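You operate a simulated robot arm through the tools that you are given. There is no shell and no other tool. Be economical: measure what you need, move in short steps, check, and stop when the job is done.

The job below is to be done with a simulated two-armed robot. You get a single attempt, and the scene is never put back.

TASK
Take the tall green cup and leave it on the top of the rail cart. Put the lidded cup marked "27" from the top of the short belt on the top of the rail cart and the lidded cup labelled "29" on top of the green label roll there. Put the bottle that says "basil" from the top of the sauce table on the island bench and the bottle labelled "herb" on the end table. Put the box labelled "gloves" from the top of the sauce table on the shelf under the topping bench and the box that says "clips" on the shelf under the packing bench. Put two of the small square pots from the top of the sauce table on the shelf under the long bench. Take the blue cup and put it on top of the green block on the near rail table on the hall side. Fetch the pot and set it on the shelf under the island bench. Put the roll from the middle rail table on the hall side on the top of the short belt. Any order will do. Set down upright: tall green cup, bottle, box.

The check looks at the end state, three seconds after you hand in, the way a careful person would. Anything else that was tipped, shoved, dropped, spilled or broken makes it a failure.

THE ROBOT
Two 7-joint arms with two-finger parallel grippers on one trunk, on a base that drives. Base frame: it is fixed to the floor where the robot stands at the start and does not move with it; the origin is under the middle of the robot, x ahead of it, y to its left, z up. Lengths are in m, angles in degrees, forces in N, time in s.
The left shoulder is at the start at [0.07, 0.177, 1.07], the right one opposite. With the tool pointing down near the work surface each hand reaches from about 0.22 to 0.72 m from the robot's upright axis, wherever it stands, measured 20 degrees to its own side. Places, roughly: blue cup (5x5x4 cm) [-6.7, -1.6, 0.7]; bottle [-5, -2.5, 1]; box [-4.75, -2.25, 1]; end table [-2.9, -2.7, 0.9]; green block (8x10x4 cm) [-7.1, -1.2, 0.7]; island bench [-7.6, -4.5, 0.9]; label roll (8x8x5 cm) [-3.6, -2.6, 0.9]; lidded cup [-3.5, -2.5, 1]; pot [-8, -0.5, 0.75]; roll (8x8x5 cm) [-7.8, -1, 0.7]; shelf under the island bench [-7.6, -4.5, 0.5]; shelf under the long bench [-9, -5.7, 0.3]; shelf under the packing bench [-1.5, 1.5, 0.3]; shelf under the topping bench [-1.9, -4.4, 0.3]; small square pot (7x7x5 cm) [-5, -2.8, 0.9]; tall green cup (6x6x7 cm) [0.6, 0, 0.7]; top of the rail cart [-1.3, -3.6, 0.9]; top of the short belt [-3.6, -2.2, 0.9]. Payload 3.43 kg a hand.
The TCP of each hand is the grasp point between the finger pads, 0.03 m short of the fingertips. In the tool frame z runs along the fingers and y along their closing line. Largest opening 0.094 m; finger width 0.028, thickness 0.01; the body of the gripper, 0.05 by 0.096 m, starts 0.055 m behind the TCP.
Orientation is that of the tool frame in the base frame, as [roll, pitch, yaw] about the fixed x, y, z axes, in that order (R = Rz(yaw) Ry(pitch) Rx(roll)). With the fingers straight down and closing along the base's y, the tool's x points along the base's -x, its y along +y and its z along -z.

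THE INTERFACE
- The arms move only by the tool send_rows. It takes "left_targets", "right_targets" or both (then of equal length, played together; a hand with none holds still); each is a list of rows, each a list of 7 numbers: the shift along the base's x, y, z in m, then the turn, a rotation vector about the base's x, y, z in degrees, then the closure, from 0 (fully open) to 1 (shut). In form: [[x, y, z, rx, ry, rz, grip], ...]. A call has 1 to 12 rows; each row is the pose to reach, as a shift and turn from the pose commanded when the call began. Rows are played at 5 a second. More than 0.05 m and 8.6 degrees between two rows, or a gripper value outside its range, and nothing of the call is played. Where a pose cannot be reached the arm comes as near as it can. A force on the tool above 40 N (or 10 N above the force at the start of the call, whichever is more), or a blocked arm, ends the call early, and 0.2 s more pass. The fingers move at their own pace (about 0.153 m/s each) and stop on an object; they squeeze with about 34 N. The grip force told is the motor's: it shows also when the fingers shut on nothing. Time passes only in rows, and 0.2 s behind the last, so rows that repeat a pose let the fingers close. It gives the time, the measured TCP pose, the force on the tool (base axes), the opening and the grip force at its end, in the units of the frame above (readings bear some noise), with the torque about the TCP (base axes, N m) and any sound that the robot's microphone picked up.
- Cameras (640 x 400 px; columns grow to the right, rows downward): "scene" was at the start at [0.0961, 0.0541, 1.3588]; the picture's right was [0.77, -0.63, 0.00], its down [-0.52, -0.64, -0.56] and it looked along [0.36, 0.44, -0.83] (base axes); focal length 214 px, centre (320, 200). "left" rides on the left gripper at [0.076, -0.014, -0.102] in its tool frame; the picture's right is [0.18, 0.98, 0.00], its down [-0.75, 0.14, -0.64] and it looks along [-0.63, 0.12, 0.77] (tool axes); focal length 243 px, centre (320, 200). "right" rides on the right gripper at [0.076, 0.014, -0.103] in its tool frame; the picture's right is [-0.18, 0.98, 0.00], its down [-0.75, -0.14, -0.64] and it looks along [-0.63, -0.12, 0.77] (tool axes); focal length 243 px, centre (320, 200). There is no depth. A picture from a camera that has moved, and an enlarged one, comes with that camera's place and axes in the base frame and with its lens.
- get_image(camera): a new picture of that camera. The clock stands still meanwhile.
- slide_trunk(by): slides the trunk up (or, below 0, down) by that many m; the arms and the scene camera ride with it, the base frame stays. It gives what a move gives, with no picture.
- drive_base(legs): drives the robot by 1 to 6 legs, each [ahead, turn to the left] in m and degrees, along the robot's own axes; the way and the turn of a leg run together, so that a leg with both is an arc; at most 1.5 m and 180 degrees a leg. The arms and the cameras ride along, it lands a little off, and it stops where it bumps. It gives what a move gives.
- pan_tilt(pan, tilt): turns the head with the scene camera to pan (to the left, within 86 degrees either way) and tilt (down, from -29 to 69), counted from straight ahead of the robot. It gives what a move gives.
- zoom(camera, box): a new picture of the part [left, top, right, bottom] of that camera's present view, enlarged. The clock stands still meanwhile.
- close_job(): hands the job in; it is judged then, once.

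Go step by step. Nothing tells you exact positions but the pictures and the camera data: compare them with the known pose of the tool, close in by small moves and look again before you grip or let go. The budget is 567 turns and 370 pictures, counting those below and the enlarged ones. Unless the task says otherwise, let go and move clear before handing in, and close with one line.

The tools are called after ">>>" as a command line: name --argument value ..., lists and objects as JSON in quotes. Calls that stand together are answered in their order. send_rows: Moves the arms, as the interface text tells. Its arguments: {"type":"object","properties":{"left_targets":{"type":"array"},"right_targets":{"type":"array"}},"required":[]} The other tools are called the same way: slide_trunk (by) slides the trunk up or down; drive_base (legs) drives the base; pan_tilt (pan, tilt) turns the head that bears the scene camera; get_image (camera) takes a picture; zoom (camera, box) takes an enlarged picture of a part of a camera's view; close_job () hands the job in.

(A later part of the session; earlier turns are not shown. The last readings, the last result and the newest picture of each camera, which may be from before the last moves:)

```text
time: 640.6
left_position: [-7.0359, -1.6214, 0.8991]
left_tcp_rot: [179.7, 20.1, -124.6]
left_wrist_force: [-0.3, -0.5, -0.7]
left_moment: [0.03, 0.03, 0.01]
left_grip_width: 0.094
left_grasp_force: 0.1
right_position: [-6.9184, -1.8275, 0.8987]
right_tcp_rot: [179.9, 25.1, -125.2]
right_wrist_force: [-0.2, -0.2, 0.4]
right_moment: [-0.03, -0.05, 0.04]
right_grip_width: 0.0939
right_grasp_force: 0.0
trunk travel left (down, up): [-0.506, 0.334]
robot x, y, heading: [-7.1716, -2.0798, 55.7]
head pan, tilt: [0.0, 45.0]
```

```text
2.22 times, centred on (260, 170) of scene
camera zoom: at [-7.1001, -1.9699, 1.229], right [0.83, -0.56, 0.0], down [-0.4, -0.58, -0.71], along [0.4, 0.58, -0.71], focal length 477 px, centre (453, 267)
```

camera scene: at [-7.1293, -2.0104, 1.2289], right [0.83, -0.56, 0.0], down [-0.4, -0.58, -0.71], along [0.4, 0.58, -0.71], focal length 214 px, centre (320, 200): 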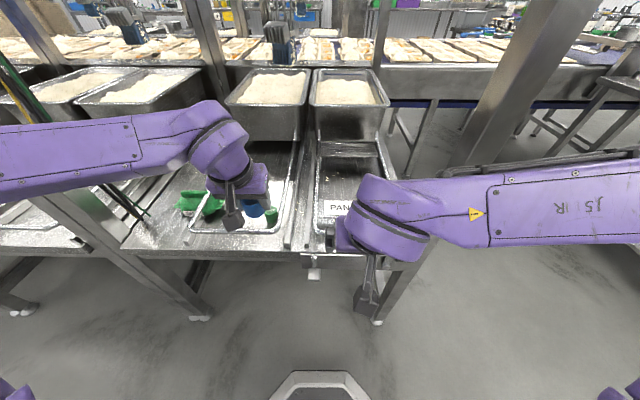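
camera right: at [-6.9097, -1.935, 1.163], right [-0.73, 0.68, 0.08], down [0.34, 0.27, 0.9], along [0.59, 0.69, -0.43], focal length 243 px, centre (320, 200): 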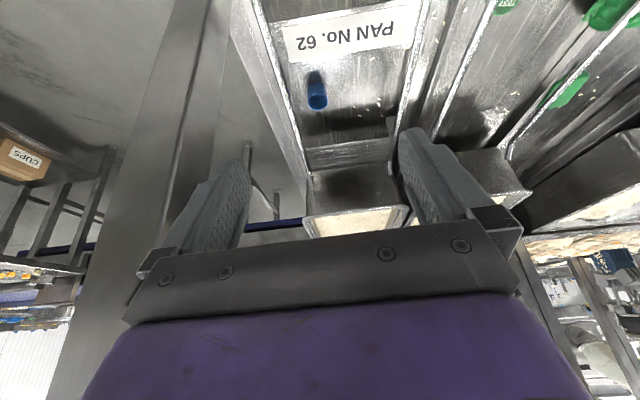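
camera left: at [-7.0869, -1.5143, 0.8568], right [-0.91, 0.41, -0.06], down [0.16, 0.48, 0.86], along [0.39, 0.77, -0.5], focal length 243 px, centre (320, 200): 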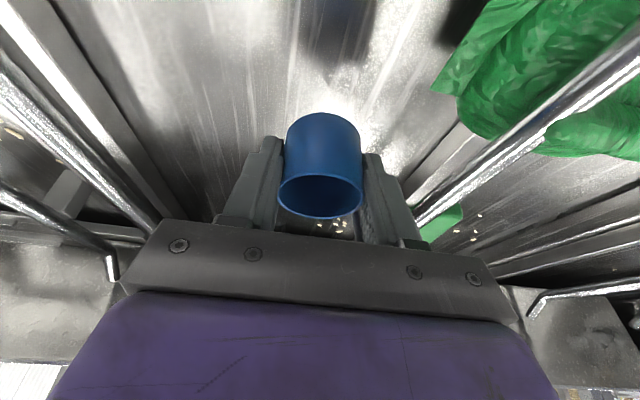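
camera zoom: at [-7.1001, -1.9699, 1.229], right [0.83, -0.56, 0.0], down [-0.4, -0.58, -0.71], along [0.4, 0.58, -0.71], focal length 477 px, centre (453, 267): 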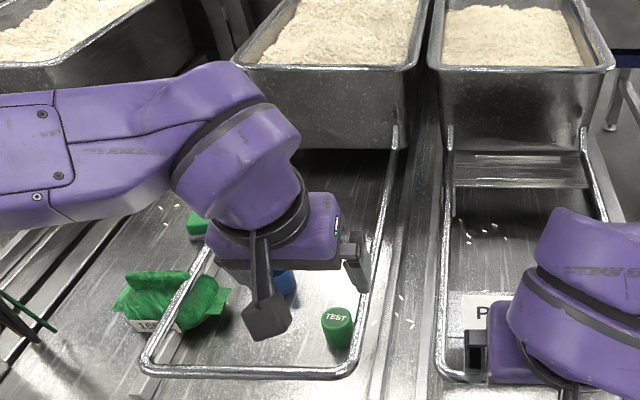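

Cup parked. Moving to the stance in front of the shared post, so the right arm can reach cup and block.

>>> drive_base --legs '[[-0.25, 0], [0, 89], [0.57, 0], [0, -89.5]]'

>>> get_image --camera "scene"

```text
time: 652.9
left_position: [-7.6153, -1.4895, 0.8991]
left_tcp_rot: [179.7, 20.1, -127.7]
left_wrist_force: [0.2, 0.4, 0.3]
left_moment: [-0.02, 0.02, -0.02]
left_grip_width: 0.0943
left_grasp_force: 0.1
right_position: [-7.5073, -1.7031, 0.8982]
right_tcp_rot: [180.0, 25.0, -128.1]
right_wrist_force: [-0.9, -0.7, -0.1]
right_moment: [-0.01, 0.0, 0.02]
right_grip_width: 0.0941
right_grasp_force: 0.1
trunk travel left (down, up): [-0.506, 0.334]
robot x, y, heading: [-7.7764, -1.9361, 52.6]
head pan, tilt: [0.0, 45.0]
```

```text
118 pictures are left
camera scene: at [-7.6975, -1.8354, 1.2288], right [0.79, -0.61, 0.0], down [-0.43, -0.56, -0.71], along [0.43, 0.56, -0.71], focal length 214 px, centre (320, 200)
```

scene: 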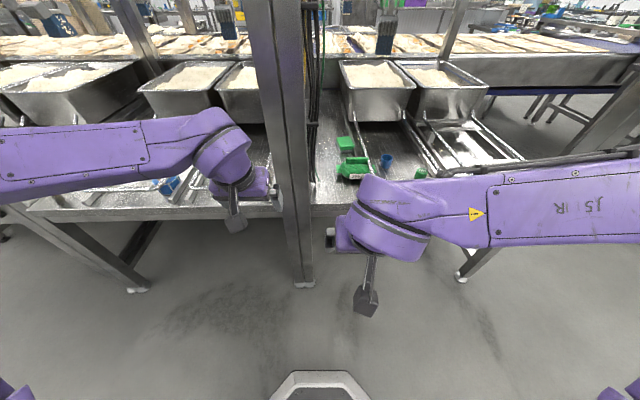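

Spreading the hands to either side of the post, then driving in.

>>> send_rows --left_targets '[[-0.03, 0.023, 0, 0, 0, 0, 0], [-0.06, 0.046, 0, 0, 0, 0, 0], [-0.09, 0.069, 0, 0, 0, 0, 0], [-0.119, 0.091, 0, 0, 0, 0, 0]]' --right_targets '[[0.025, -0.019, 0, 0, 0, 0, 0], [0.05, -0.038, 0, 0, 0, 0, 0], [0.079, -0.061, 0, 0, 0, 0, 0], [0.079, -0.061, 0, 0, 0, 0, 0]]'

>>> drive_base --legs '[[0, 2.5], [0.31, 0]]'

>>> get_image --camera "scene"

```text
time: 653.9
left_position: [-7.7353, -1.4008, 0.8967]
left_tcp_rot: [179.9, 20.1, -127.7]
left_wrist_force: [-0.2, 1.0, 0.6]
left_moment: [-0.05, -0.03, 0.01]
left_grip_width: 0.0941
left_grasp_force: 0.1
right_position: [-7.4307, -1.7611, 0.8975]
right_tcp_rot: [-179.8, 25.0, -128.0]
right_wrist_force: [0.1, 0.6, 0.1]
right_moment: [0.0, 0.01, -0.04]
right_grip_width: 0.0938
right_grasp_force: 0.0
trunk travel left (down, up): [-0.506, 0.334]
robot x, y, heading: [-7.7765, -1.9354, 52.7]
head pan, tilt: [0.0, 45.0]
```

```text
time: 656.4
left_position: [-7.5752, -1.1499, 0.8972]
left_tcp_rot: [179.7, 20.0, -125.8]
left_wrist_force: [0.3, 0.0, -0.4]
left_moment: [0.01, -0.04, 0.03]
left_grip_width: 0.0939
left_grasp_force: 0.0
right_position: [-7.2579, -1.5007, 0.8966]
right_tcp_rot: [180.0, 25.0, -126.2]
right_wrist_force: [-0.8, 0.6, -0.5]
right_moment: [-0.03, 0.01, 0.01]
right_grip_width: 0.094
right_grasp_force: 0.1
trunk travel left (down, up): [-0.506, 0.334]
robot x, y, heading: [-7.6039, -1.6879, 54.4]
head pan, tilt: [0.0, 45.0]
```

```text
117 pictures are left
camera scene: at [-7.5248, -1.5834, 1.2288], right [0.81, -0.58, 0.0], down [-0.41, -0.58, -0.71], along [0.41, 0.57, -0.71], focal length 214 px, centre (320, 200)
```

scene: 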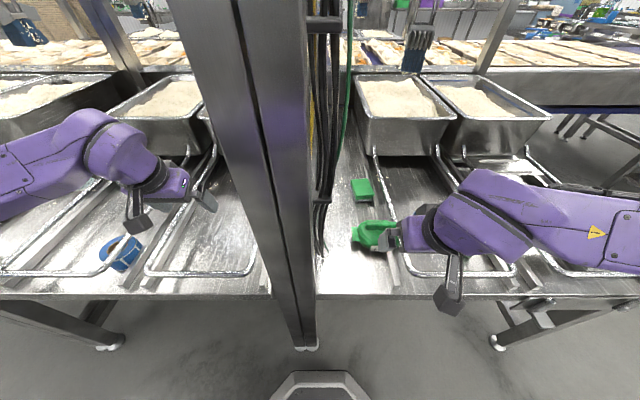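

Clear view: block, cup (right side) and the blue roll (left side) are all reachable. Moving the right hand above the cup.

>>> send_rows --right_targets '[[0.037, 0.014, 0, -4, 3, 0, 0.25], [0.073, 0.028, 0, -8.1, 5.9, 0, 0.25], [0.11, 0.042, 0, -8.1, 5.9, 0, 0.25], [0.146, 0.056, 0, -8.1, 5.9, 0, 0.25], [0.183, 0.07, -0.02, -8.1, 5.9, 0, 0.25], [0.219, 0.084, -0.05, -8.1, 5.9, 0, 0.25], [0.219, 0.084, -0.09, -8.1, 5.9, 0, 0.25], [0.219, 0.084, -0.09, -8.1, 5.9, 0, 0.25]]'

>>> get_image --camera "right"

```text
time: 658.2
left_position: [-7.5742, -1.1527, 0.8984]
left_tcp_rot: [179.8, 20.1, -125.8]
left_wrist_force: [-0.1, -0.6, 0.2]
left_moment: [0.01, -0.02, 0.01]
left_grip_width: 0.094
left_grasp_force: 0.1
right_position: [-7.0361, -1.4205, 0.8079]
right_tcp_rot: [-179.9, 14.9, -126.2]
right_wrist_force: [0.9, -0.2, -0.6]
right_moment: [0.02, -0.01, 0.01]
right_grip_width: 0.0706
right_grasp_force: 0.0
trunk travel left (down, up): [-0.506, 0.334]
robot x, y, heading: [-7.6001, -1.6897, 54.4]
head pan, tilt: [0.0, 45.0]
```

```text
116 pictures are left
camera right: at [-7.1081, -1.4926, 0.8865], right [-0.69, 0.72, 0.05], down [0.45, 0.37, 0.82], along [0.57, 0.58, -0.58], focal length 243 px, centre (320, 200)
```

right: 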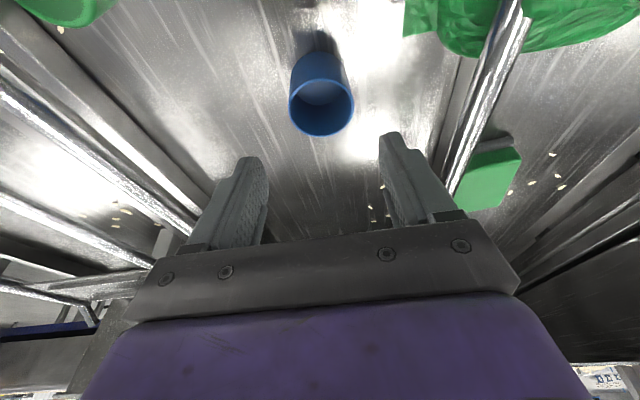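

>>> send_rows --right_targets '[[-0.003, 0.004, -0.04, 0, 0, 0, 0.25], [-0.003, 0.004, -0.075, 0, 0, 0, 0.25], [-0.003, 0.004, -0.075, 0, 0, 0, 0.25], [-0.003, 0.004, -0.075, 0, 0, 0, 1], [-0.003, 0.004, -0.075, 0, 0, 0, 1], [-0.003, 0.004, -0.075, 0, 0, 0, 1], [-0.003, 0.004, -0.03, 0, 0, 0, 1], [-0.003, 0.004, 0.015, 0, 0, 0, 1], [-0.003, 0.004, 0.06, 0, 0, 0, 1]]'

>>> get_image --camera "right"

```text
time: 660.2
left_position: [-7.5745, -1.1527, 0.8983]
left_tcp_rot: [179.7, 20.0, -125.8]
left_wrist_force: [-0.5, -0.5, -0.3]
left_moment: [0.03, 0.0, 0.01]
left_grip_width: 0.0939
left_grasp_force: 0.1
right_position: [-7.0474, -1.4133, 0.8668]
right_tcp_rot: [-180.0, 15.0, -126.2]
right_wrist_force: [-0.3, -0.1, 0.2]
right_moment: [0.02, 0.01, 0.01]
right_grip_width: 0.0443
right_grasp_force: 33.9
trunk travel left (down, up): [-0.506, 0.334]
robot x, y, heading: [-7.6049, -1.6881, 54.4]
head pan, tilt: [0.0, 45.0]
```

```text
115 pictures are left
camera right: at [-7.1183, -1.4858, 0.9471], right [-0.69, 0.72, 0.05], down [0.45, 0.37, 0.82], along [0.57, 0.58, -0.58], focal length 243 px, centre (320, 200)
```

right: 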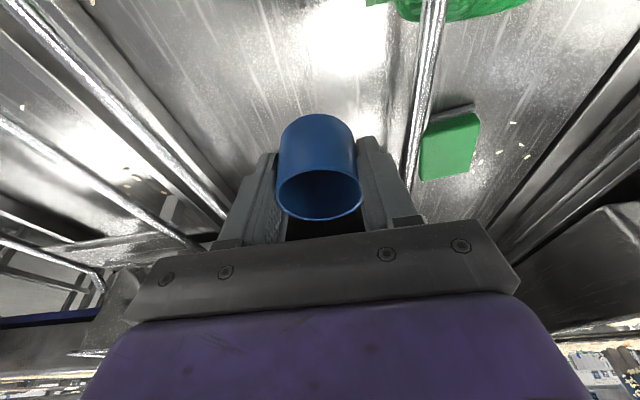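

Cup in the right hand. Moving it over the green block at (-7.086, -1.223).

>>> send_rows --right_targets '[[-0.006, 0.03, -0.02, 0, 0, 0, 1], [-0.013, 0.063, -0.035, 0, 0, 0, 1], [-0.02, 0.095, -0.035, 0, 0, 0, 1], [-0.026, 0.127, -0.035, 0, 0, 0, 1], [-0.033, 0.158, -0.035, 0, 0, 0, 1], [-0.039, 0.19, -0.035, 0, 0, 0, 1], [-0.039, 0.19, -0.035, 0, 0, 0, 1]]'

>>> get_image --camera "right"

>>> zoom --camera "scene" --box '[320, 140, 460, 270]'

```text
time: 661.8
left_position: [-7.5759, -1.1529, 0.898]
left_tcp_rot: [179.6, 20.1, -125.9]
left_wrist_force: [0.5, -0.3, 0.2]
left_moment: [0.01, 0.01, 0.01]
left_grip_width: 0.0941
left_grasp_force: 0.1
right_position: [-7.081, -1.2265, 0.8309]
right_tcp_rot: [180.0, 15.0, -126.3]
right_wrist_force: [0.2, 0.4, -1.1]
right_moment: [0.01, 0.0, -0.01]
right_grip_width: 0.0443
right_grasp_force: 33.6
trunk travel left (down, up): [-0.506, 0.334]
robot x, y, heading: [-7.6059, -1.6901, 54.5]
head pan, tilt: [0.0, 45.0]
```

```text
114 pictures are left
camera right: at [-7.1536, -1.2997, 0.9112], right [-0.69, 0.72, 0.05], down [0.45, 0.37, 0.82], along [0.57, 0.58, -0.58], focal length 243 px, centre (320, 200)
```

right: 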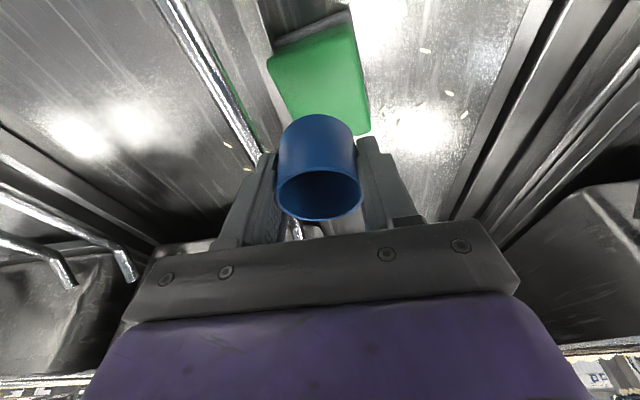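

```text
3.08 times, centred on (390, 205) of scene
camera zoom: at [-7.5249, -1.5848, 1.2289], right [0.81, -0.58, 0.0], down [-0.41, -0.57, -0.71], along [0.41, 0.58, -0.71], focal length 660 px, centre (105, 185)
```

zoom: 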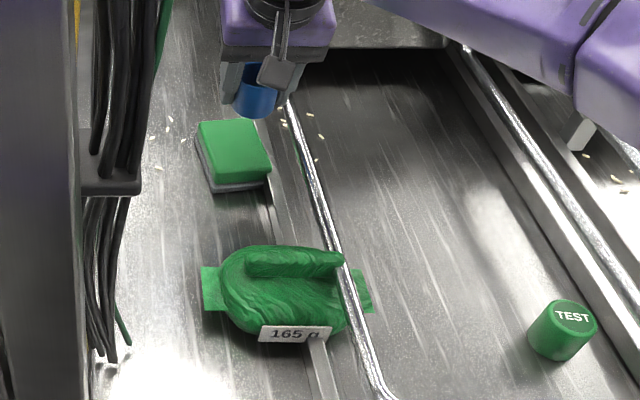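

>>> send_rows --right_targets '[[-0.01, 0.001, -0.02, 0, 0, 0, 1], [-0.01, 0.001, -0.043, 0, 0, 0, 1], [-0.01, 0.001, -0.043, 0, 0, 0, 1]]'

>>> zoom --camera "scene" --box '[330, 150, 400, 220]'

>>> zoom --camera "right" --box '[220, 0, 440, 240]'

```text
time: 662.6
left_position: [-7.575, -1.1521, 0.8979]
left_tcp_rot: [179.7, 20.1, -125.8]
left_wrist_force: [0.4, 0.5, 0.0]
left_moment: [-0.01, 0.01, 0.0]
left_grip_width: 0.0938
left_grasp_force: 0.0
right_position: [-7.0935, -1.2245, 0.7847]
right_tcp_rot: [180.0, 15.0, -126.3]
right_wrist_force: [-0.3, -0.6, 0.2]
right_moment: [0.02, 0.01, -0.03]
right_grip_width: 0.0441
right_grasp_force: 33.7
trunk travel left (down, up): [-0.506, 0.334]
robot x, y, heading: [-7.5981, -1.6902, 54.4]
head pan, tilt: [0.0, 45.0]
```

```text
5.71 times, centred on (365, 185) of scene
camera zoom: at [-7.5256, -1.5841, 1.2289], right [0.81, -0.58, 0.0], down [-0.41, -0.58, -0.71], along [0.41, 0.58, -0.71], focal length 1226 px, centre (63, 286)
```

zoom: 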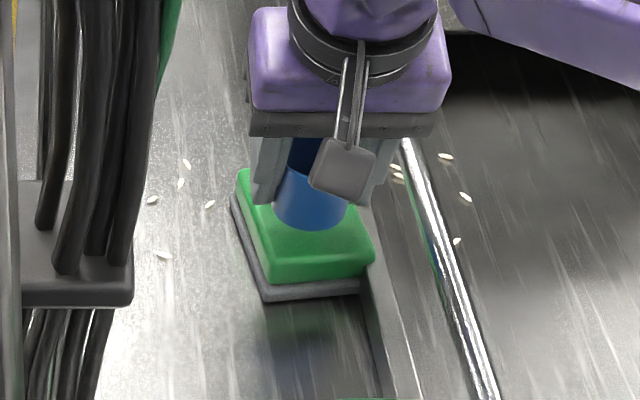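

```text
1.67 times, centred on (330, 120) of right
camera zoom: at [-7.1646, -1.2964, 0.8643], right [-0.69, 0.72, 0.05], down [0.44, 0.37, 0.82], along [0.57, 0.58, -0.58], focal length 404 px, centre (303, 333)
```

zoom: 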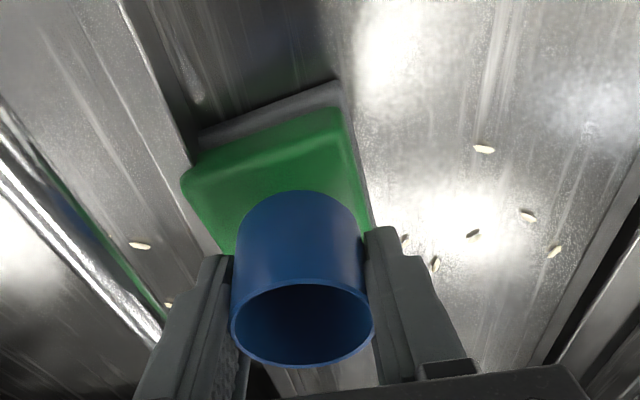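

>>> send_rows --right_targets '[[0.004, -0.003, -0.003, 0, 0, 0, 1], [0.004, -0.003, -0.007, 0, 0, 0, 1], [0.004, -0.003, -0.007, 0, 0, 0, 1]]'

```text
time: 663.4
left_position: [-7.5751, -1.1524, 0.8971]
left_tcp_rot: [179.7, 20.1, -125.8]
left_wrist_force: [-0.7, 0.0, -0.6]
left_moment: [0.0, 0.0, 0.04]
left_grip_width: 0.0937
left_grasp_force: 0.0
right_position: [-7.0879, -1.2272, 0.7788]
right_tcp_rot: [180.0, 15.0, -126.2]
right_wrist_force: [-0.1, -0.7, -0.3]
right_moment: [0.02, 0.04, 0.0]
right_grip_width: 0.0444
right_grasp_force: 34.2
trunk travel left (down, up): [-0.506, 0.334]
robot x, y, heading: [-7.5993, -1.6903, 54.6]
head pan, tilt: [0.0, 45.0]
```

>>> send_rows --right_targets '[[0, 0, -0.003, 0, 0, 0, 1], [0, 0, -0.005, 0, 0, 0, 1], [0, 0, -0.005, 0, 0, 0, 1]]'

>>> zoom --camera "scene" --box '[330, 150, 400, 220]'

```text
time: 664.2
left_position: [-7.5755, -1.1515, 0.8974]
left_tcp_rot: [179.8, 20.1, -125.7]
left_wrist_force: [-0.1, -0.3, 0.6]
left_moment: [-0.01, -0.02, 0.01]
left_grip_width: 0.0938
left_grasp_force: 0.1
right_position: [-7.0876, -1.2256, 0.775]
right_tcp_rot: [179.9, 15.0, -126.2]
right_wrist_force: [-0.4, 0.0, 0.2]
right_moment: [-0.02, -0.01, 0.0]
right_grip_width: 0.0446
right_grasp_force: 33.6
trunk travel left (down, up): [-0.506, 0.334]
robot x, y, heading: [-7.6008, -1.6903, 54.4]
head pan, tilt: [0.0, 45.0]
```

```text
5.71 times, centred on (365, 185) of scene
camera zoom: at [-7.5252, -1.5839, 1.2288], right [0.81, -0.58, 0.0], down [-0.41, -0.58, -0.71], along [0.41, 0.58, -0.71], focal length 1226 px, centre (63, 286)
```

zoom: 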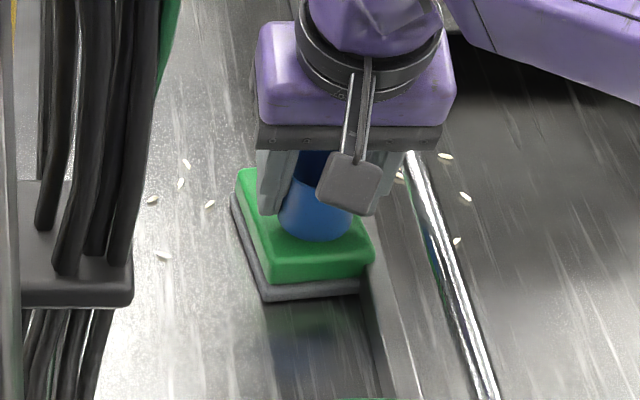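

>>> send_rows --right_targets '[[0, 0, -0.003, 0, 0, 0, 1], [0, 0, -0.005, 0, 0, 0, 1], [0, 0, -0.005, 0, 0, 0, 1]]'

```text
time: 665.0
left_position: [-7.5754, -1.1516, 0.8971]
left_tcp_rot: [179.7, 20.1, -125.8]
left_wrist_force: [-0.2, -0.2, -1.6]
left_moment: [0.01, 0.01, -0.03]
left_grip_width: 0.094
left_grasp_force: 0.0
right_position: [-7.0877, -1.2273, 0.771]
right_tcp_rot: [-180.0, 15.0, -126.2]
right_wrist_force: [-0.2, 0.9, -0.6]
right_moment: [0.0, -0.01, 0.01]
right_grip_width: 0.044
right_grasp_force: 34.5
trunk travel left (down, up): [-0.506, 0.334]
robot x, y, heading: [-7.5998, -1.6888, 54.5]
head pan, tilt: [0.0, 45.0]
```

>>> send_rows --right_targets '[[0, 0, -0.003, 0, 0, 0, 1], [0, 0, -0.004, 0, 0, 0, 1], [0, 0, -0.004, 0, 0, 0, 1]]'

>>> zoom --camera "right" --box '[220, 0, 440, 240]'

```text
time: 665.8
left_position: [-7.575, -1.1517, 0.8977]
left_tcp_rot: [179.7, 20.2, -125.8]
left_wrist_force: [-0.2, -0.7, -0.5]
left_moment: [0.02, 0.01, -0.01]
left_grip_width: 0.0939
left_grasp_force: 0.1
right_position: [-7.0871, -1.2277, 0.7658]
right_tcp_rot: [179.9, 15.0, -126.2]
right_wrist_force: [0.4, 0.2, -0.6]
right_moment: [-0.02, -0.01, 0.0]
right_grip_width: 0.0441
right_grasp_force: 34.3
trunk travel left (down, up): [-0.506, 0.334]
robot x, y, heading: [-7.601, -1.6897, 54.5]
head pan, tilt: [0.0, 45.0]
```

```text
1.67 times, centred on (330, 120) of right
camera zoom: at [-7.1593, -1.2988, 0.8465], right [-0.69, 0.72, 0.05], down [0.45, 0.37, 0.82], along [0.57, 0.58, -0.58], focal length 404 px, centre (303, 333)
```

zoom: 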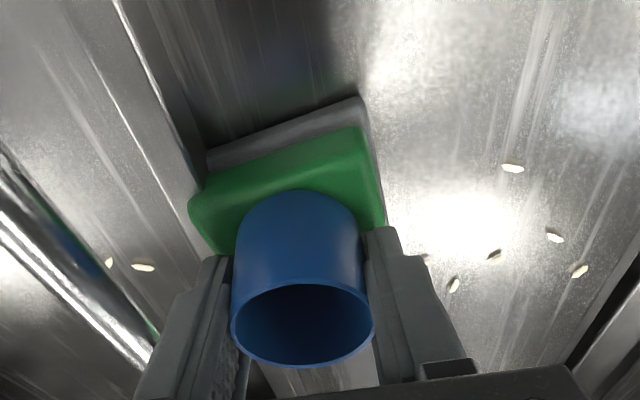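

>>> send_rows --right_targets '[[0, 0, -0.003, 0, 0, 0, 1], [0, 0, -0.005, 0, 0, 0, 1], [0, 0, -0.005, 0, 0, 0, 1]]'

>>> zoom --camera "scene" --box '[330, 150, 400, 220]'

```text
time: 666.6
left_position: [-7.5761, -1.1522, 0.8976]
left_tcp_rot: [179.7, 20.1, -125.7]
left_wrist_force: [0.7, -0.5, 0.3]
left_moment: [0.0, -0.03, 0.0]
left_grip_width: 0.094
left_grasp_force: 0.0
right_position: [-7.0869, -1.2267, 0.7649]
right_tcp_rot: [-180.0, 15.1, -126.3]
right_wrist_force: [2.6, 0.3, 7.7]
right_moment: [-0.02, -0.04, 0.04]
right_grip_width: 0.0444
right_grasp_force: 34.3
trunk travel left (down, up): [-0.506, 0.334]
robot x, y, heading: [-7.6023, -1.6872, 54.5]
head pan, tilt: [0.0, 45.0]
```

```text
5.71 times, centred on (365, 185) of scene
camera zoom: at [-7.5258, -1.5847, 1.2291], right [0.81, -0.58, 0.0], down [-0.41, -0.57, -0.71], along [0.41, 0.58, -0.71], focal length 1226 px, centre (63, 286)
```

zoom: 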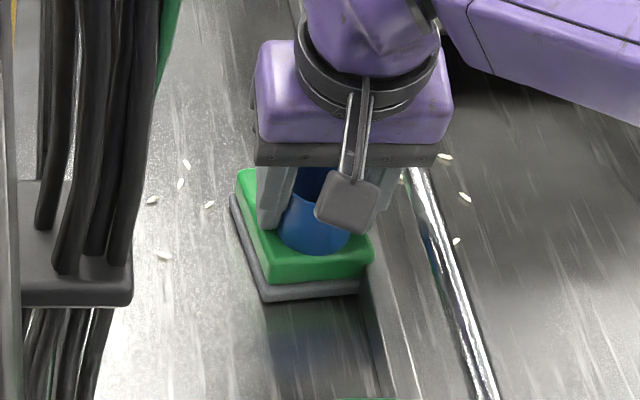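

Contact on the block. Releasing and rising.

>>> send_rows --right_targets '[[0, 0, 0.003, 0, 0, 0, 1], [0, 0, 0.003, 0, 0, 0, 0.6], [0, 0, 0.003, 0, 0, 0, 0.35], [0, 0, 0.003, 0, 0, 0, 0.35], [0, 0, 0.04, 0, 0, 0, 0.35], [0, 0, 0.085, 0, 0, 0, 0.35], [0, 0, 0.13, 0, 0, 0, 0.35], [0, -0.04, 0.14, 0, 0, 0, 0.35], [0, -0.08, 0.14, 0, 0, 0, 0], [0.0, -0.12, 0.14, 0, 0, 0, 0], [-0.02, -0.155, 0.14, 0, 0, 0, 0], [-0.05, -0.185, 0.14, 0, 0, 0, 0]]'

>>> get_image --camera "scene"

>>> get_image --camera "left"

```text
time: 669.2
left_position: [-7.5763, -1.153, 0.8986]
left_tcp_rot: [179.6, 20.1, -125.8]
left_wrist_force: [0.3, 0.0, -0.1]
left_moment: [0.02, -0.03, 0.0]
left_grip_width: 0.0939
left_grasp_force: 0.1
right_position: [-7.1444, -1.4143, 0.9039]
right_tcp_rot: [-179.9, 15.2, -126.3]
right_wrist_force: [-0.5, 0.2, -0.9]
right_moment: [0.01, 0.0, 0.02]
right_grip_width: 0.094
right_grasp_force: 0.0
right hand out of reach, approached as far as the arm can: row 7
trunk travel left (down, up): [-0.506, 0.334]
robot x, y, heading: [-7.6032, -1.6899, 54.7]
head pan, tilt: [0.0, 45.0]
```

```text
107 pictures are left
camera scene: at [-7.5259, -1.5851, 1.229], right [0.81, -0.58, 0.0], down [-0.41, -0.57, -0.71], along [0.41, 0.58, -0.71], focal length 214 px, centre (320, 200)
```

scene: 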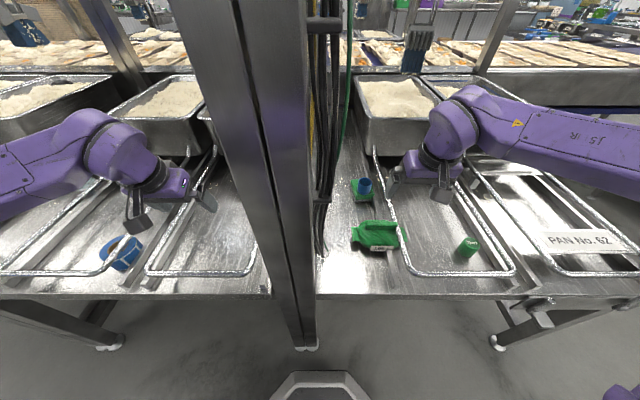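

```text
106 pictures are left
camera left: at [-7.6257, -1.2476, 0.9672], right [-0.9, 0.43, -0.06], down [0.17, 0.47, 0.86], along [0.4, 0.77, -0.5], focal length 243 px, centre (320, 200)
```

left: 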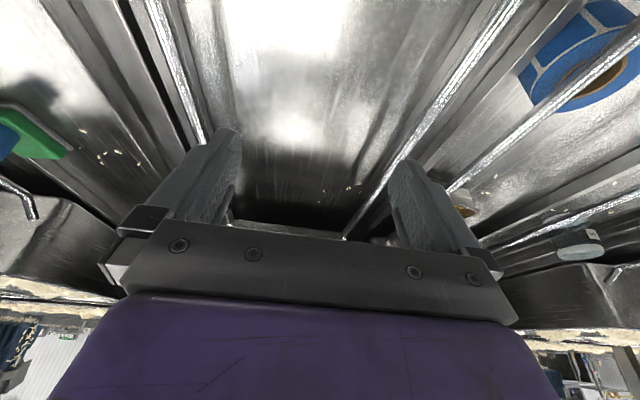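

Blue cup sits on the green block. Now zooming on the roll and the pot on the middle table.

>>> zoom --camera "scene" --box '[0, 150, 200, 300]'

```text
2.67 times, centred on (100, 225) of scene
camera zoom: at [-7.5259, -1.5851, 1.229], right [0.81, -0.58, 0.0], down [-0.41, -0.57, -0.71], along [0.41, 0.58, -0.71], focal length 572 px, centre (907, 133)
```

zoom: 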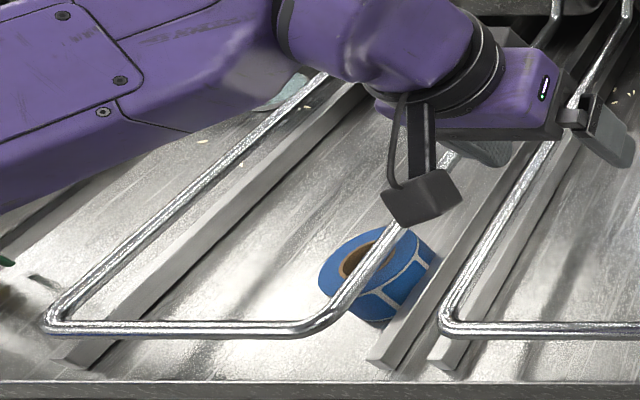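

The roll sits half under the pan's right rod, so I'll grasp it fore-and-aft (hand turned 90°) and slide it left before lifting. Rotating and positioning the left hand.

>>> send_rows --left_targets '[[-0.018, 0.011, 0.01, -0.3, 2, -8.1, 0], [-0.037, 0.023, 0.02, -0.6, 4, -16.2, 0], [-0.055, 0.035, 0.02, -1, 6, -24.3, 0], [-0.074, 0.047, 0.02, -1.3, 8, -32.4, 0], [-0.093, 0.059, 0.02, -1.6, 10, -40.5, 0], [-0.112, 0.071, 0.02, -1.9, 11.9, -48.5, 0], [-0.131, 0.083, 0.02, -2.2, 13.9, -56.6, 0], [-0.15, 0.094, 0.02, -2.5, 15.9, -64.7, 0], [-0.169, 0.106, 0.02, -2.9, 17.9, -72.8, 0], [-0.188, 0.118, 0.02, -3.2, 19.9, -80.9, 0], [-0.206, 0.13, 0.01, -3.5, 21.9, -89, 0]]'

>>> get_image --camera "left"

>>> zoom --camera "scene" --box '[0, 120, 240, 300]'

```text
time: 670.8
left_position: [-7.6141, -1.1703, 0.7419]
left_tcp_rot: [168.9, 14.0, -158.7]
left_wrist_force: [-6.8, -14.4, 26.9]
left_moment: [-1.99, -0.1, -0.55]
left_grip_width: 0.0938
left_grasp_force: 0.1
left hand out of reach, approached as far as the arm can: row 1, 2, 3, 4, 5, 6, 7, 8
right_position: [-7.1437, -1.4131, 0.9036]
right_tcp_rot: [-179.9, 15.0, -126.2]
right_wrist_force: [0.3, -0.2, -0.2]
right_moment: [0.0, 0.03, 0.0]
right_grip_width: 0.094
right_grasp_force: 0.1
trunk travel left (down, up): [-0.506, 0.334]
robot x, y, heading: [-7.6056, -1.6899, 54.2]
head pan, tilt: [0.0, 45.0]
stopped in row 8 (left hand): the force on the tool passed its limit (the readings are from after the stop); the commanded pose is now the measured one
```

```text
104 pictures are left
camera left: at [-7.6919, -1.2365, 0.8184], right [-0.56, 0.82, 0.14], down [0.53, 0.22, 0.82], along [0.64, 0.53, -0.56], focal length 243 px, centre (320, 200)
```

left: 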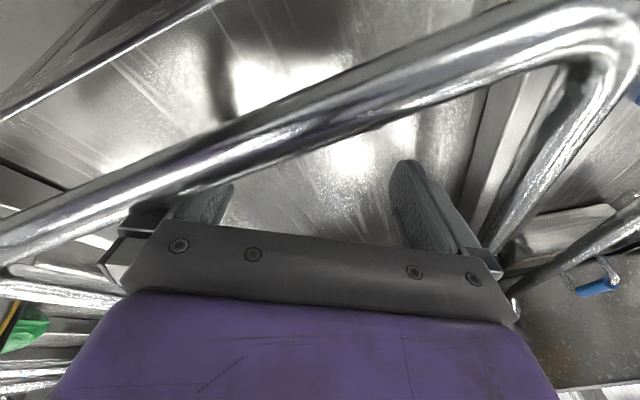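

```text
2.22 times, centred on (120, 210) of scene
camera zoom: at [-7.5246, -1.5858, 1.229], right [0.81, -0.58, 0.0], down [-0.41, -0.57, -0.71], along [0.41, 0.58, -0.71], focal length 477 px, centre (764, 178)
```

zoom: 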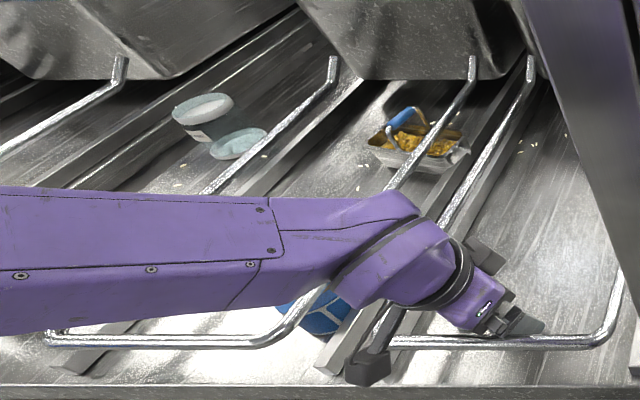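

The wrist couldn't make that rotation there and the hand sank onto the rod. Raising it straight up.

>>> send_rows --left_targets '[[0, 0, 0.03, 0, 0, 0, 0], [0, 0, 0.07, 0, 0, 0, 0], [0, 0, 0.11, 0, 0, 0, 0], [0, 0, 0.15, 0, 0, 0, 0]]'

>>> get_image --camera "scene"

```text
time: 671.8
left_position: [-7.5598, -1.2018, 0.8069]
left_tcp_rot: [168.8, 14.0, -158.6]
left_wrist_force: [0.2, -1.2, -0.8]
left_moment: [0.0, 0.0, 0.01]
left_grip_width: 0.094
left_grasp_force: 0.0
left hand out of reach, approached as far as the arm can: row 1, 2, 3, 4
right_position: [-7.1429, -1.4118, 0.9009]
right_tcp_rot: [-179.8, 14.9, -126.1]
right_wrist_force: [-0.6, -0.5, 0.2]
right_moment: [0.0, -0.01, -0.05]
right_grip_width: 0.0939
right_grasp_force: 0.0
trunk travel left (down, up): [-0.506, 0.334]
robot x, y, heading: [-7.6023, -1.6937, 54.6]
head pan, tilt: [0.0, 45.0]
```

```text
102 pictures are left
camera scene: at [-7.5252, -1.5837, 1.2288], right [0.81, -0.58, 0.0], down [-0.41, -0.58, -0.71], along [0.41, 0.58, -0.71], focal length 214 px, centre (320, 200)
```

scene: 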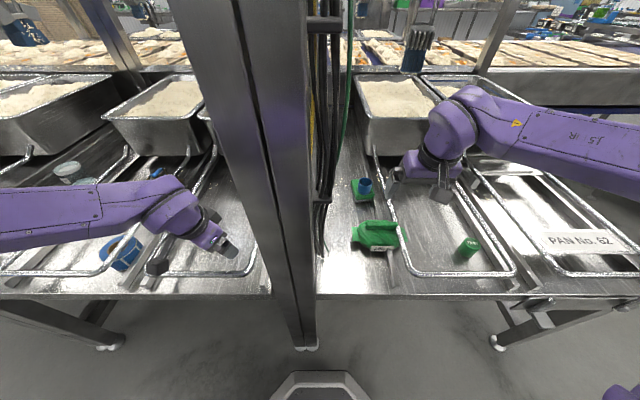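

Restoring the left wrist, then I'll use the right arm from a stance in front of the next post, where it can turn comfortably.

>>> send_rows --left_targets '[[-0.01, -0.008, 0.022, -1.2, -2.9, 7.4, 0], [-0.02, -0.015, 0.045, -2.4, -5.7, 14.8, 0], [-0.03, -0.022, 0.068, -3.6, -8.6, 22.2, 0], [-0.04, -0.03, 0.09, -4.8, -11.4, 29.6, 0]]'

```text
time: 672.8
left_position: [-7.5953, -1.2346, 0.891]
left_tcp_rot: [180.0, 19.9, -125.7]
left_wrist_force: [-0.7, 0.2, 0.7]
left_moment: [-0.01, -0.03, -0.01]
left_grip_width: 0.0939
left_grasp_force: 0.1
right_position: [-7.144, -1.4127, 0.9029]
right_tcp_rot: [-179.9, 15.0, -126.1]
right_wrist_force: [0.0, -0.5, -0.6]
right_moment: [0.01, 0.02, 0.02]
right_grip_width: 0.0941
right_grasp_force: 0.0
trunk travel left (down, up): [-0.506, 0.334]
robot x, y, heading: [-7.6036, -1.6893, 54.5]
head pan, tilt: [0.0, 45.0]
```

>>> drive_base --legs '[[-0.32, 0], [0, 89], [0.89, 0], [0, -88.5]]'

>>> get_image --camera "scene"

```text
time: 686.7
left_position: [-8.5138, -0.9595, 0.8895]
left_tcp_rot: [-179.9, 19.9, -123.7]
left_wrist_force: [0.6, 0.3, -0.4]
left_moment: [0.0, 0.01, 0.01]
left_grip_width: 0.0938
left_grasp_force: 0.1
right_position: [-8.0545, -1.1225, 0.9004]
right_tcp_rot: [-179.9, 14.9, -124.1]
right_wrist_force: [-0.2, 0.5, -0.4]
right_moment: [-0.05, 0.02, -0.01]
right_grip_width: 0.0941
right_grasp_force: 0.0
trunk travel left (down, up): [-0.506, 0.334]
robot x, y, heading: [-8.501, -1.4154, 56.4]
head pan, tilt: [0.0, 45.0]
```

```text
101 pictures are left
camera scene: at [-8.43, -1.309, 1.2289], right [0.84, -0.55, 0.0], down [-0.39, -0.59, -0.71], along [0.39, 0.59, -0.71], focal length 214 px, centre (320, 200)
```

scene: 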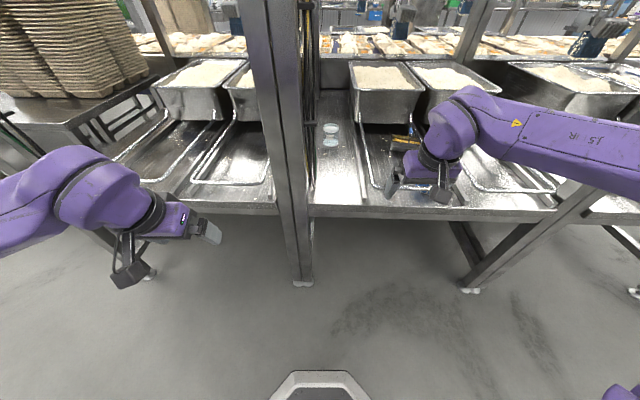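

>>> drive_base --legs '[[0.3, -1.5]]'

>>> get_image --camera "scene"

>>> zoom --camera "scene" --box '[310, 120, 530, 300]'

```text
time: 688.8
left_position: [-8.3327, -0.7115, 0.8896]
left_tcp_rot: [-179.9, 19.9, -125.2]
left_wrist_force: [-0.2, -0.4, -0.3]
left_moment: [-0.04, 0.02, 0.01]
left_grip_width: 0.094
left_grasp_force: 0.1
right_position: [-7.8795, -0.885, 0.9025]
right_tcp_rot: [-179.9, 15.0, -125.5]
right_wrist_force: [0.8, -0.3, -0.4]
right_moment: [-0.01, -0.01, 0.01]
right_grip_width: 0.094
right_grasp_force: 0.1
trunk travel left (down, up): [-0.506, 0.334]
robot x, y, heading: [-8.3335, -1.1666, 55.2]
head pan, tilt: [0.0, 45.0]
```

```text
100 pictures are left
camera scene: at [-8.2588, -1.0615, 1.2288], right [0.82, -0.57, 0.0], down [-0.4, -0.58, -0.71], along [0.4, 0.58, -0.71], focal length 214 px, centre (320, 200)
```

scene: 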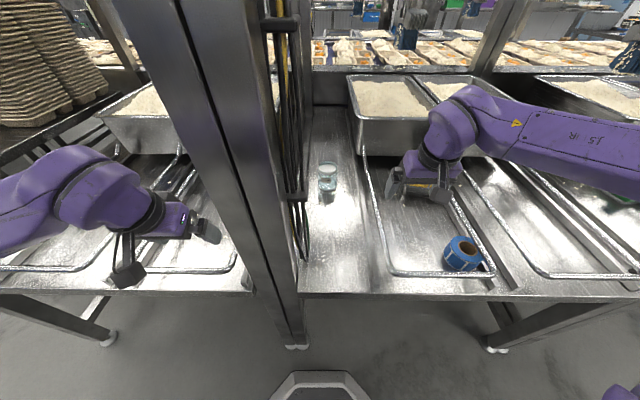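

```text
2.22 times, centred on (420, 210) of scene
camera zoom: at [-8.2588, -1.0615, 1.2288], right [0.82, -0.57, 0.0], down [-0.4, -0.58, -0.71], along [0.4, 0.58, -0.71], focal length 477 px, centre (98, 178)
```

zoom: 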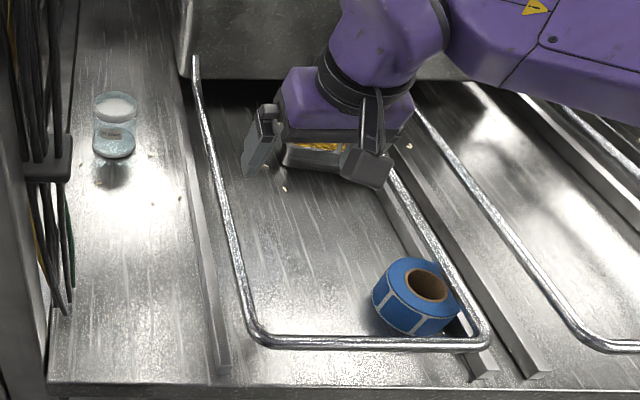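

The roll is inside the frame corner, its right edge under the rod. Testing the right wrist rotation in a small step first.

>>> send_rows --right_targets '[[0, -0.02, 0.03, -0.25, 1.5, -8.1, 0], [0, -0.04, 0.04, -0.5, 3, -16.3, 0], [0, -0.06, 0.04, -0.7, 4.5, -24.4, 0]]'

```text
time: 689.6
left_position: [-8.3331, -0.7112, 0.8898]
left_tcp_rot: [-179.8, 20.0, -125.1]
left_wrist_force: [0.5, -0.1, -0.3]
left_moment: [0.03, -0.03, 0.02]
left_grip_width: 0.094
left_grasp_force: 0.2
right_position: [-7.8809, -0.9478, 0.9416]
right_tcp_rot: [177.4, 11.2, -150.5]
right_wrist_force: [-0.3, 0.2, 0.5]
right_moment: [0.04, -0.03, 0.02]
right_grip_width: 0.0938
right_grasp_force: 0.0
trunk travel left (down, up): [-0.506, 0.334]
robot x, y, heading: [-8.3357, -1.1649, 55.5]
head pan, tilt: [0.0, 45.0]
```

>>> send_rows --right_targets '[[0.012, -0.009, 0, -0.25, 1.5, -8.1, 0], [0.025, -0.018, 0, -0.5, 3, -16.3, 0], [0.037, -0.027, 0, -0.75, 4.5, -24.4, 0], [0.05, -0.036, 0, -1, 6, -32.5, 0], [0.062, -0.045, 0, -1.25, 7.4, -40.7, 0], [0.075, -0.054, 0, -1.5, 8.9, -48.8, 0], [0.087, -0.063, 0, -1.75, 10.4, -57, 0], [0.099, -0.071, -0.02, -2, 11.9, -65.1, 0], [0.099, -0.071, -0.06, -2, 11.9, -65.1, 0], [0.099, -0.071, -0.06, -2, 11.9, -65.1, 0]]'

>>> get_image --camera "right"

>>> zoom --camera "scene" --box '[310, 120, 530, 300]'

```text
time: 691.8
left_position: [-8.3341, -0.712, 0.8897]
left_tcp_rot: [-179.8, 20.0, -125.1]
left_wrist_force: [-0.4, 0.4, -0.2]
left_moment: [-0.03, 0.02, 0.03]
left_grip_width: 0.0938
left_grasp_force: 0.1
right_position: [-7.7814, -1.0177, 0.8833]
right_tcp_rot: [180.0, 0.0, 144.4]
right_wrist_force: [0.4, 0.1, -0.2]
right_moment: [0.02, 0.01, 0.02]
right_grip_width: 0.0939
right_grasp_force: 0.0
trunk travel left (down, up): [-0.506, 0.334]
robot x, y, heading: [-8.3338, -1.1668, 55.2]
head pan, tilt: [0.0, 45.0]
```

```text
98 pictures are left
camera right: at [-7.8353, -0.9606, 0.9859], right [0.72, 0.69, 0.0], down [0.53, -0.55, 0.64], along [0.44, -0.46, -0.77], focal length 243 px, centre (320, 200)
```

right: 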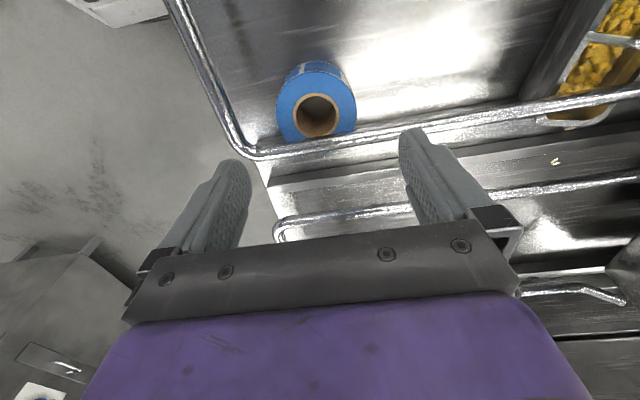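

```text
2.22 times, centred on (420, 210) of scene
camera zoom: at [-8.2597, -1.0623, 1.2289], right [0.82, -0.57, 0.0], down [-0.4, -0.58, -0.71], along [0.4, 0.58, -0.71], focal length 477 px, centre (98, 178)
```

zoom: 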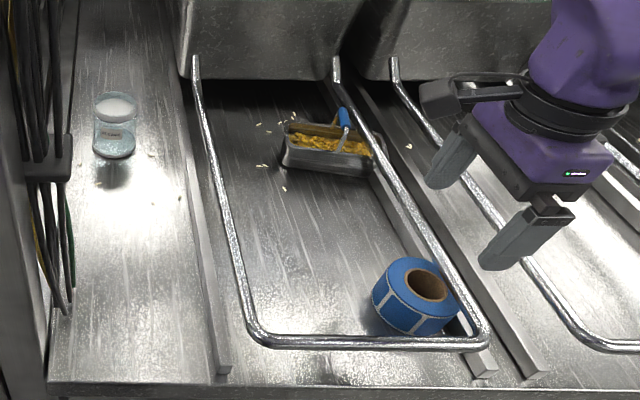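

Rotation done; the roll centre is ~1 cm right of the grip line, rod at z≈0.77 alongside. Adjusting slightly and descending.

>>> send_rows --right_targets '[[0.001, -0.007, -0.03, 0, 0, 0, 0], [0.001, -0.007, -0.065, 0, 0, 0, 0], [0.001, -0.007, -0.1, 0, 0, 0, 0], [0.001, -0.007, -0.1, 0, 0, 0, 0]]'

>>> get_image --camera "right"

```text
time: 692.8
left_position: [-8.3338, -0.7121, 0.8901]
left_tcp_rot: [-179.9, 20.0, -125.1]
left_wrist_force: [0.3, -0.9, 0.5]
left_moment: [0.01, -0.02, 0.0]
left_grip_width: 0.0939
left_grasp_force: 0.1
right_position: [-7.7807, -1.0221, 0.7804]
right_tcp_rot: [180.0, -0.1, 144.4]
right_wrist_force: [0.1, -0.1, -0.2]
right_moment: [0.0, 0.01, 0.0]
right_grip_width: 0.094
right_grasp_force: 0.1
trunk travel left (down, up): [-0.506, 0.334]
robot x, y, heading: [-8.3324, -1.1683, 55.1]
head pan, tilt: [0.0, 45.0]
```

```text
96 pictures are left
camera right: at [-7.8354, -0.9667, 0.8828], right [0.72, 0.69, 0.0], down [0.53, -0.55, 0.64], along [0.45, -0.46, -0.77], focal length 243 px, centre (320, 200)
```

right: 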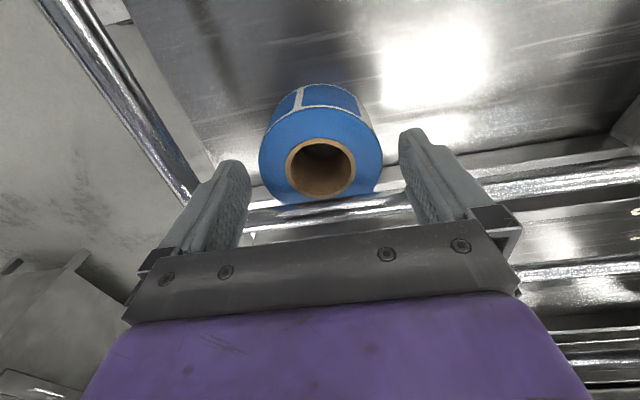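

>>> send_rows --right_targets '[[0, 0, 0, 0, 0, 0, 0.06], [0, 0, -0.02, 0, 0, 0, 0.06], [0, 0, -0.04, 0, 0, 0, 0.06], [0, 0, -0.05, 0, 0, 0, 0.06], [0, 0, -0.05, 0, 0, 0, 0.06]]'

>>> get_image --camera "right"

```text
time: 694.0
left_position: [-8.3326, -0.711, 0.8901]
left_tcp_rot: [-179.9, 20.0, -125.2]
left_wrist_force: [0.0, -0.4, -0.2]
left_moment: [-0.04, 0.01, -0.02]
left_grip_width: 0.094
left_grasp_force: 0.1
right_position: [-7.7803, -1.0245, 0.7322]
right_tcp_rot: [-180.0, 0.0, 144.4]
right_wrist_force: [0.8, 0.1, 0.5]
right_moment: [0.03, -0.01, -0.01]
right_grip_width: 0.0888
right_grasp_force: 0.0
trunk travel left (down, up): [-0.506, 0.334]
robot x, y, heading: [-8.3331, -1.164, 55.1]
head pan, tilt: [0.0, 45.0]
```

```text
95 pictures are left
camera right: at [-7.8353, -0.968, 0.8348], right [0.72, 0.69, 0.0], down [0.53, -0.55, 0.64], along [0.44, -0.46, -0.77], focal length 243 px, centre (320, 200)
```

right: 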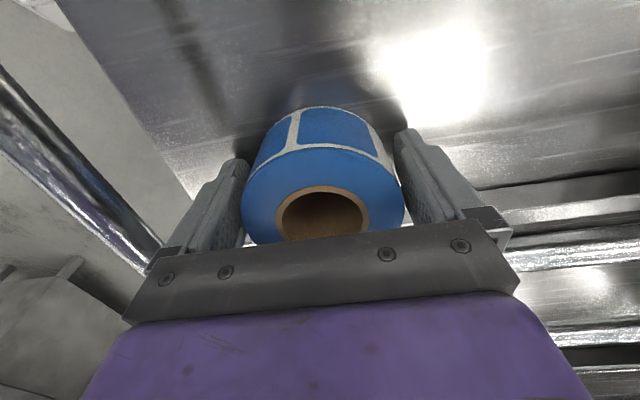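

Gripping the roll, sliding it 5 cm left from under the rod, then lifting.

>>> send_rows --right_targets '[[0, 0, 0, 0, 0, 0, 0.5], [0, 0, 0, 0, 0, 0, 1], [0, 0, 0, 0, 0, 0, 1], [0, 0, 0.007, 0, 0, 0, 1], [-0.014, 0.01, 0.007, 0, 0, 0, 1], [-0.028, 0.02, 0.007, 0, 0, 0, 1], [-0.041, 0.029, 0.007, 0, 0, 0, 1], [-0.041, 0.029, 0.007, 0, 0, 0, 1]]'

>>> get_image --camera "right"

>>> zoom --camera "scene" --box '[310, 120, 530, 300]'

```text
time: 695.8
left_position: [-8.3343, -0.711, 0.8886]
left_tcp_rot: [-180.0, 20.0, -125.1]
left_wrist_force: [0.1, 0.8, 0.3]
left_moment: [0.01, 0.0, 0.01]
left_grip_width: 0.0941
left_grasp_force: 0.1
right_position: [-7.8225, -0.9952, 0.7396]
right_tcp_rot: [179.9, 0.0, 144.5]
right_wrist_force: [0.1, -0.4, -0.9]
right_moment: [0.04, 0.02, 0.02]
right_grip_width: 0.0774
right_grasp_force: 34.2
trunk travel left (down, up): [-0.506, 0.334]
robot x, y, heading: [-8.3344, -1.1711, 55.1]
head pan, tilt: [0.0, 45.0]
```

```text
94 pictures are left
camera right: at [-7.877, -0.9388, 0.8427], right [0.72, 0.69, 0.0], down [0.53, -0.55, 0.64], along [0.44, -0.46, -0.77], focal length 243 px, centre (320, 200)
```

right: 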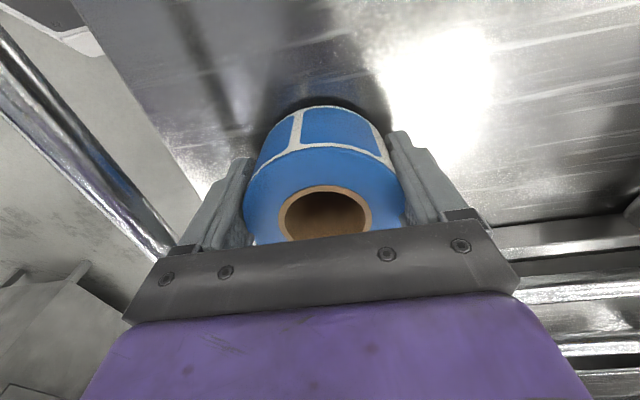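

```text
2.22 times, centred on (420, 210) of scene
camera zoom: at [-8.2589, -1.0624, 1.2288], right [0.82, -0.57, 0.0], down [-0.4, -0.58, -0.71], along [0.4, 0.58, -0.71], focal length 477 px, centre (98, 178)
```

zoom: 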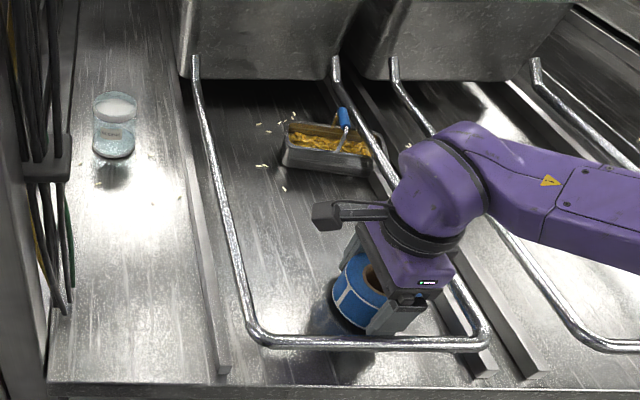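

Clear of the rod. Lifting straight up.

>>> send_rows --right_targets '[[-0.004, 0.005, 0.03, 0, 0, 0, 1], [-0.004, 0.005, 0.07, 0, 0, 0, 1], [-0.004, 0.005, 0.115, 0, 0, 0, 1], [-0.004, 0.005, 0.16, 0, 0, 0, 1], [-0.004, 0.005, 0.2, 0, 0, 0, 1]]'

>>> zoom --camera "scene" --box '[290, 100, 450, 220]'

```text
time: 697.0
left_position: [-8.335, -0.7116, 0.8906]
left_tcp_rot: [-179.8, 20.0, -125.1]
left_wrist_force: [-0.2, -0.7, -0.3]
left_moment: [-0.02, 0.0, 0.02]
left_grip_width: 0.0938
left_grasp_force: 0.0
right_position: [-7.8282, -0.9896, 0.9383]
right_tcp_rot: [-179.9, 0.0, 144.5]
right_wrist_force: [0.0, 0.7, -1.8]
right_moment: [0.0, 0.01, -0.02]
right_grip_width: 0.0777
right_grasp_force: 34.0
trunk travel left (down, up): [-0.506, 0.334]
robot x, y, heading: [-8.338, -1.1688, 55.2]
head pan, tilt: [0.0, 45.0]
```

```text
3.33 times, centred on (370, 160) of scene
camera zoom: at [-8.26, -1.0622, 1.2288], right [0.82, -0.57, 0.0], down [-0.4, -0.58, -0.71], along [0.4, 0.58, -0.71], focal length 715 px, centre (153, 333)
```

zoom: 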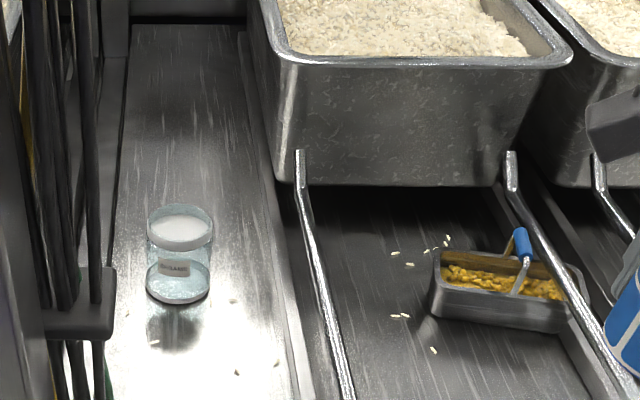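

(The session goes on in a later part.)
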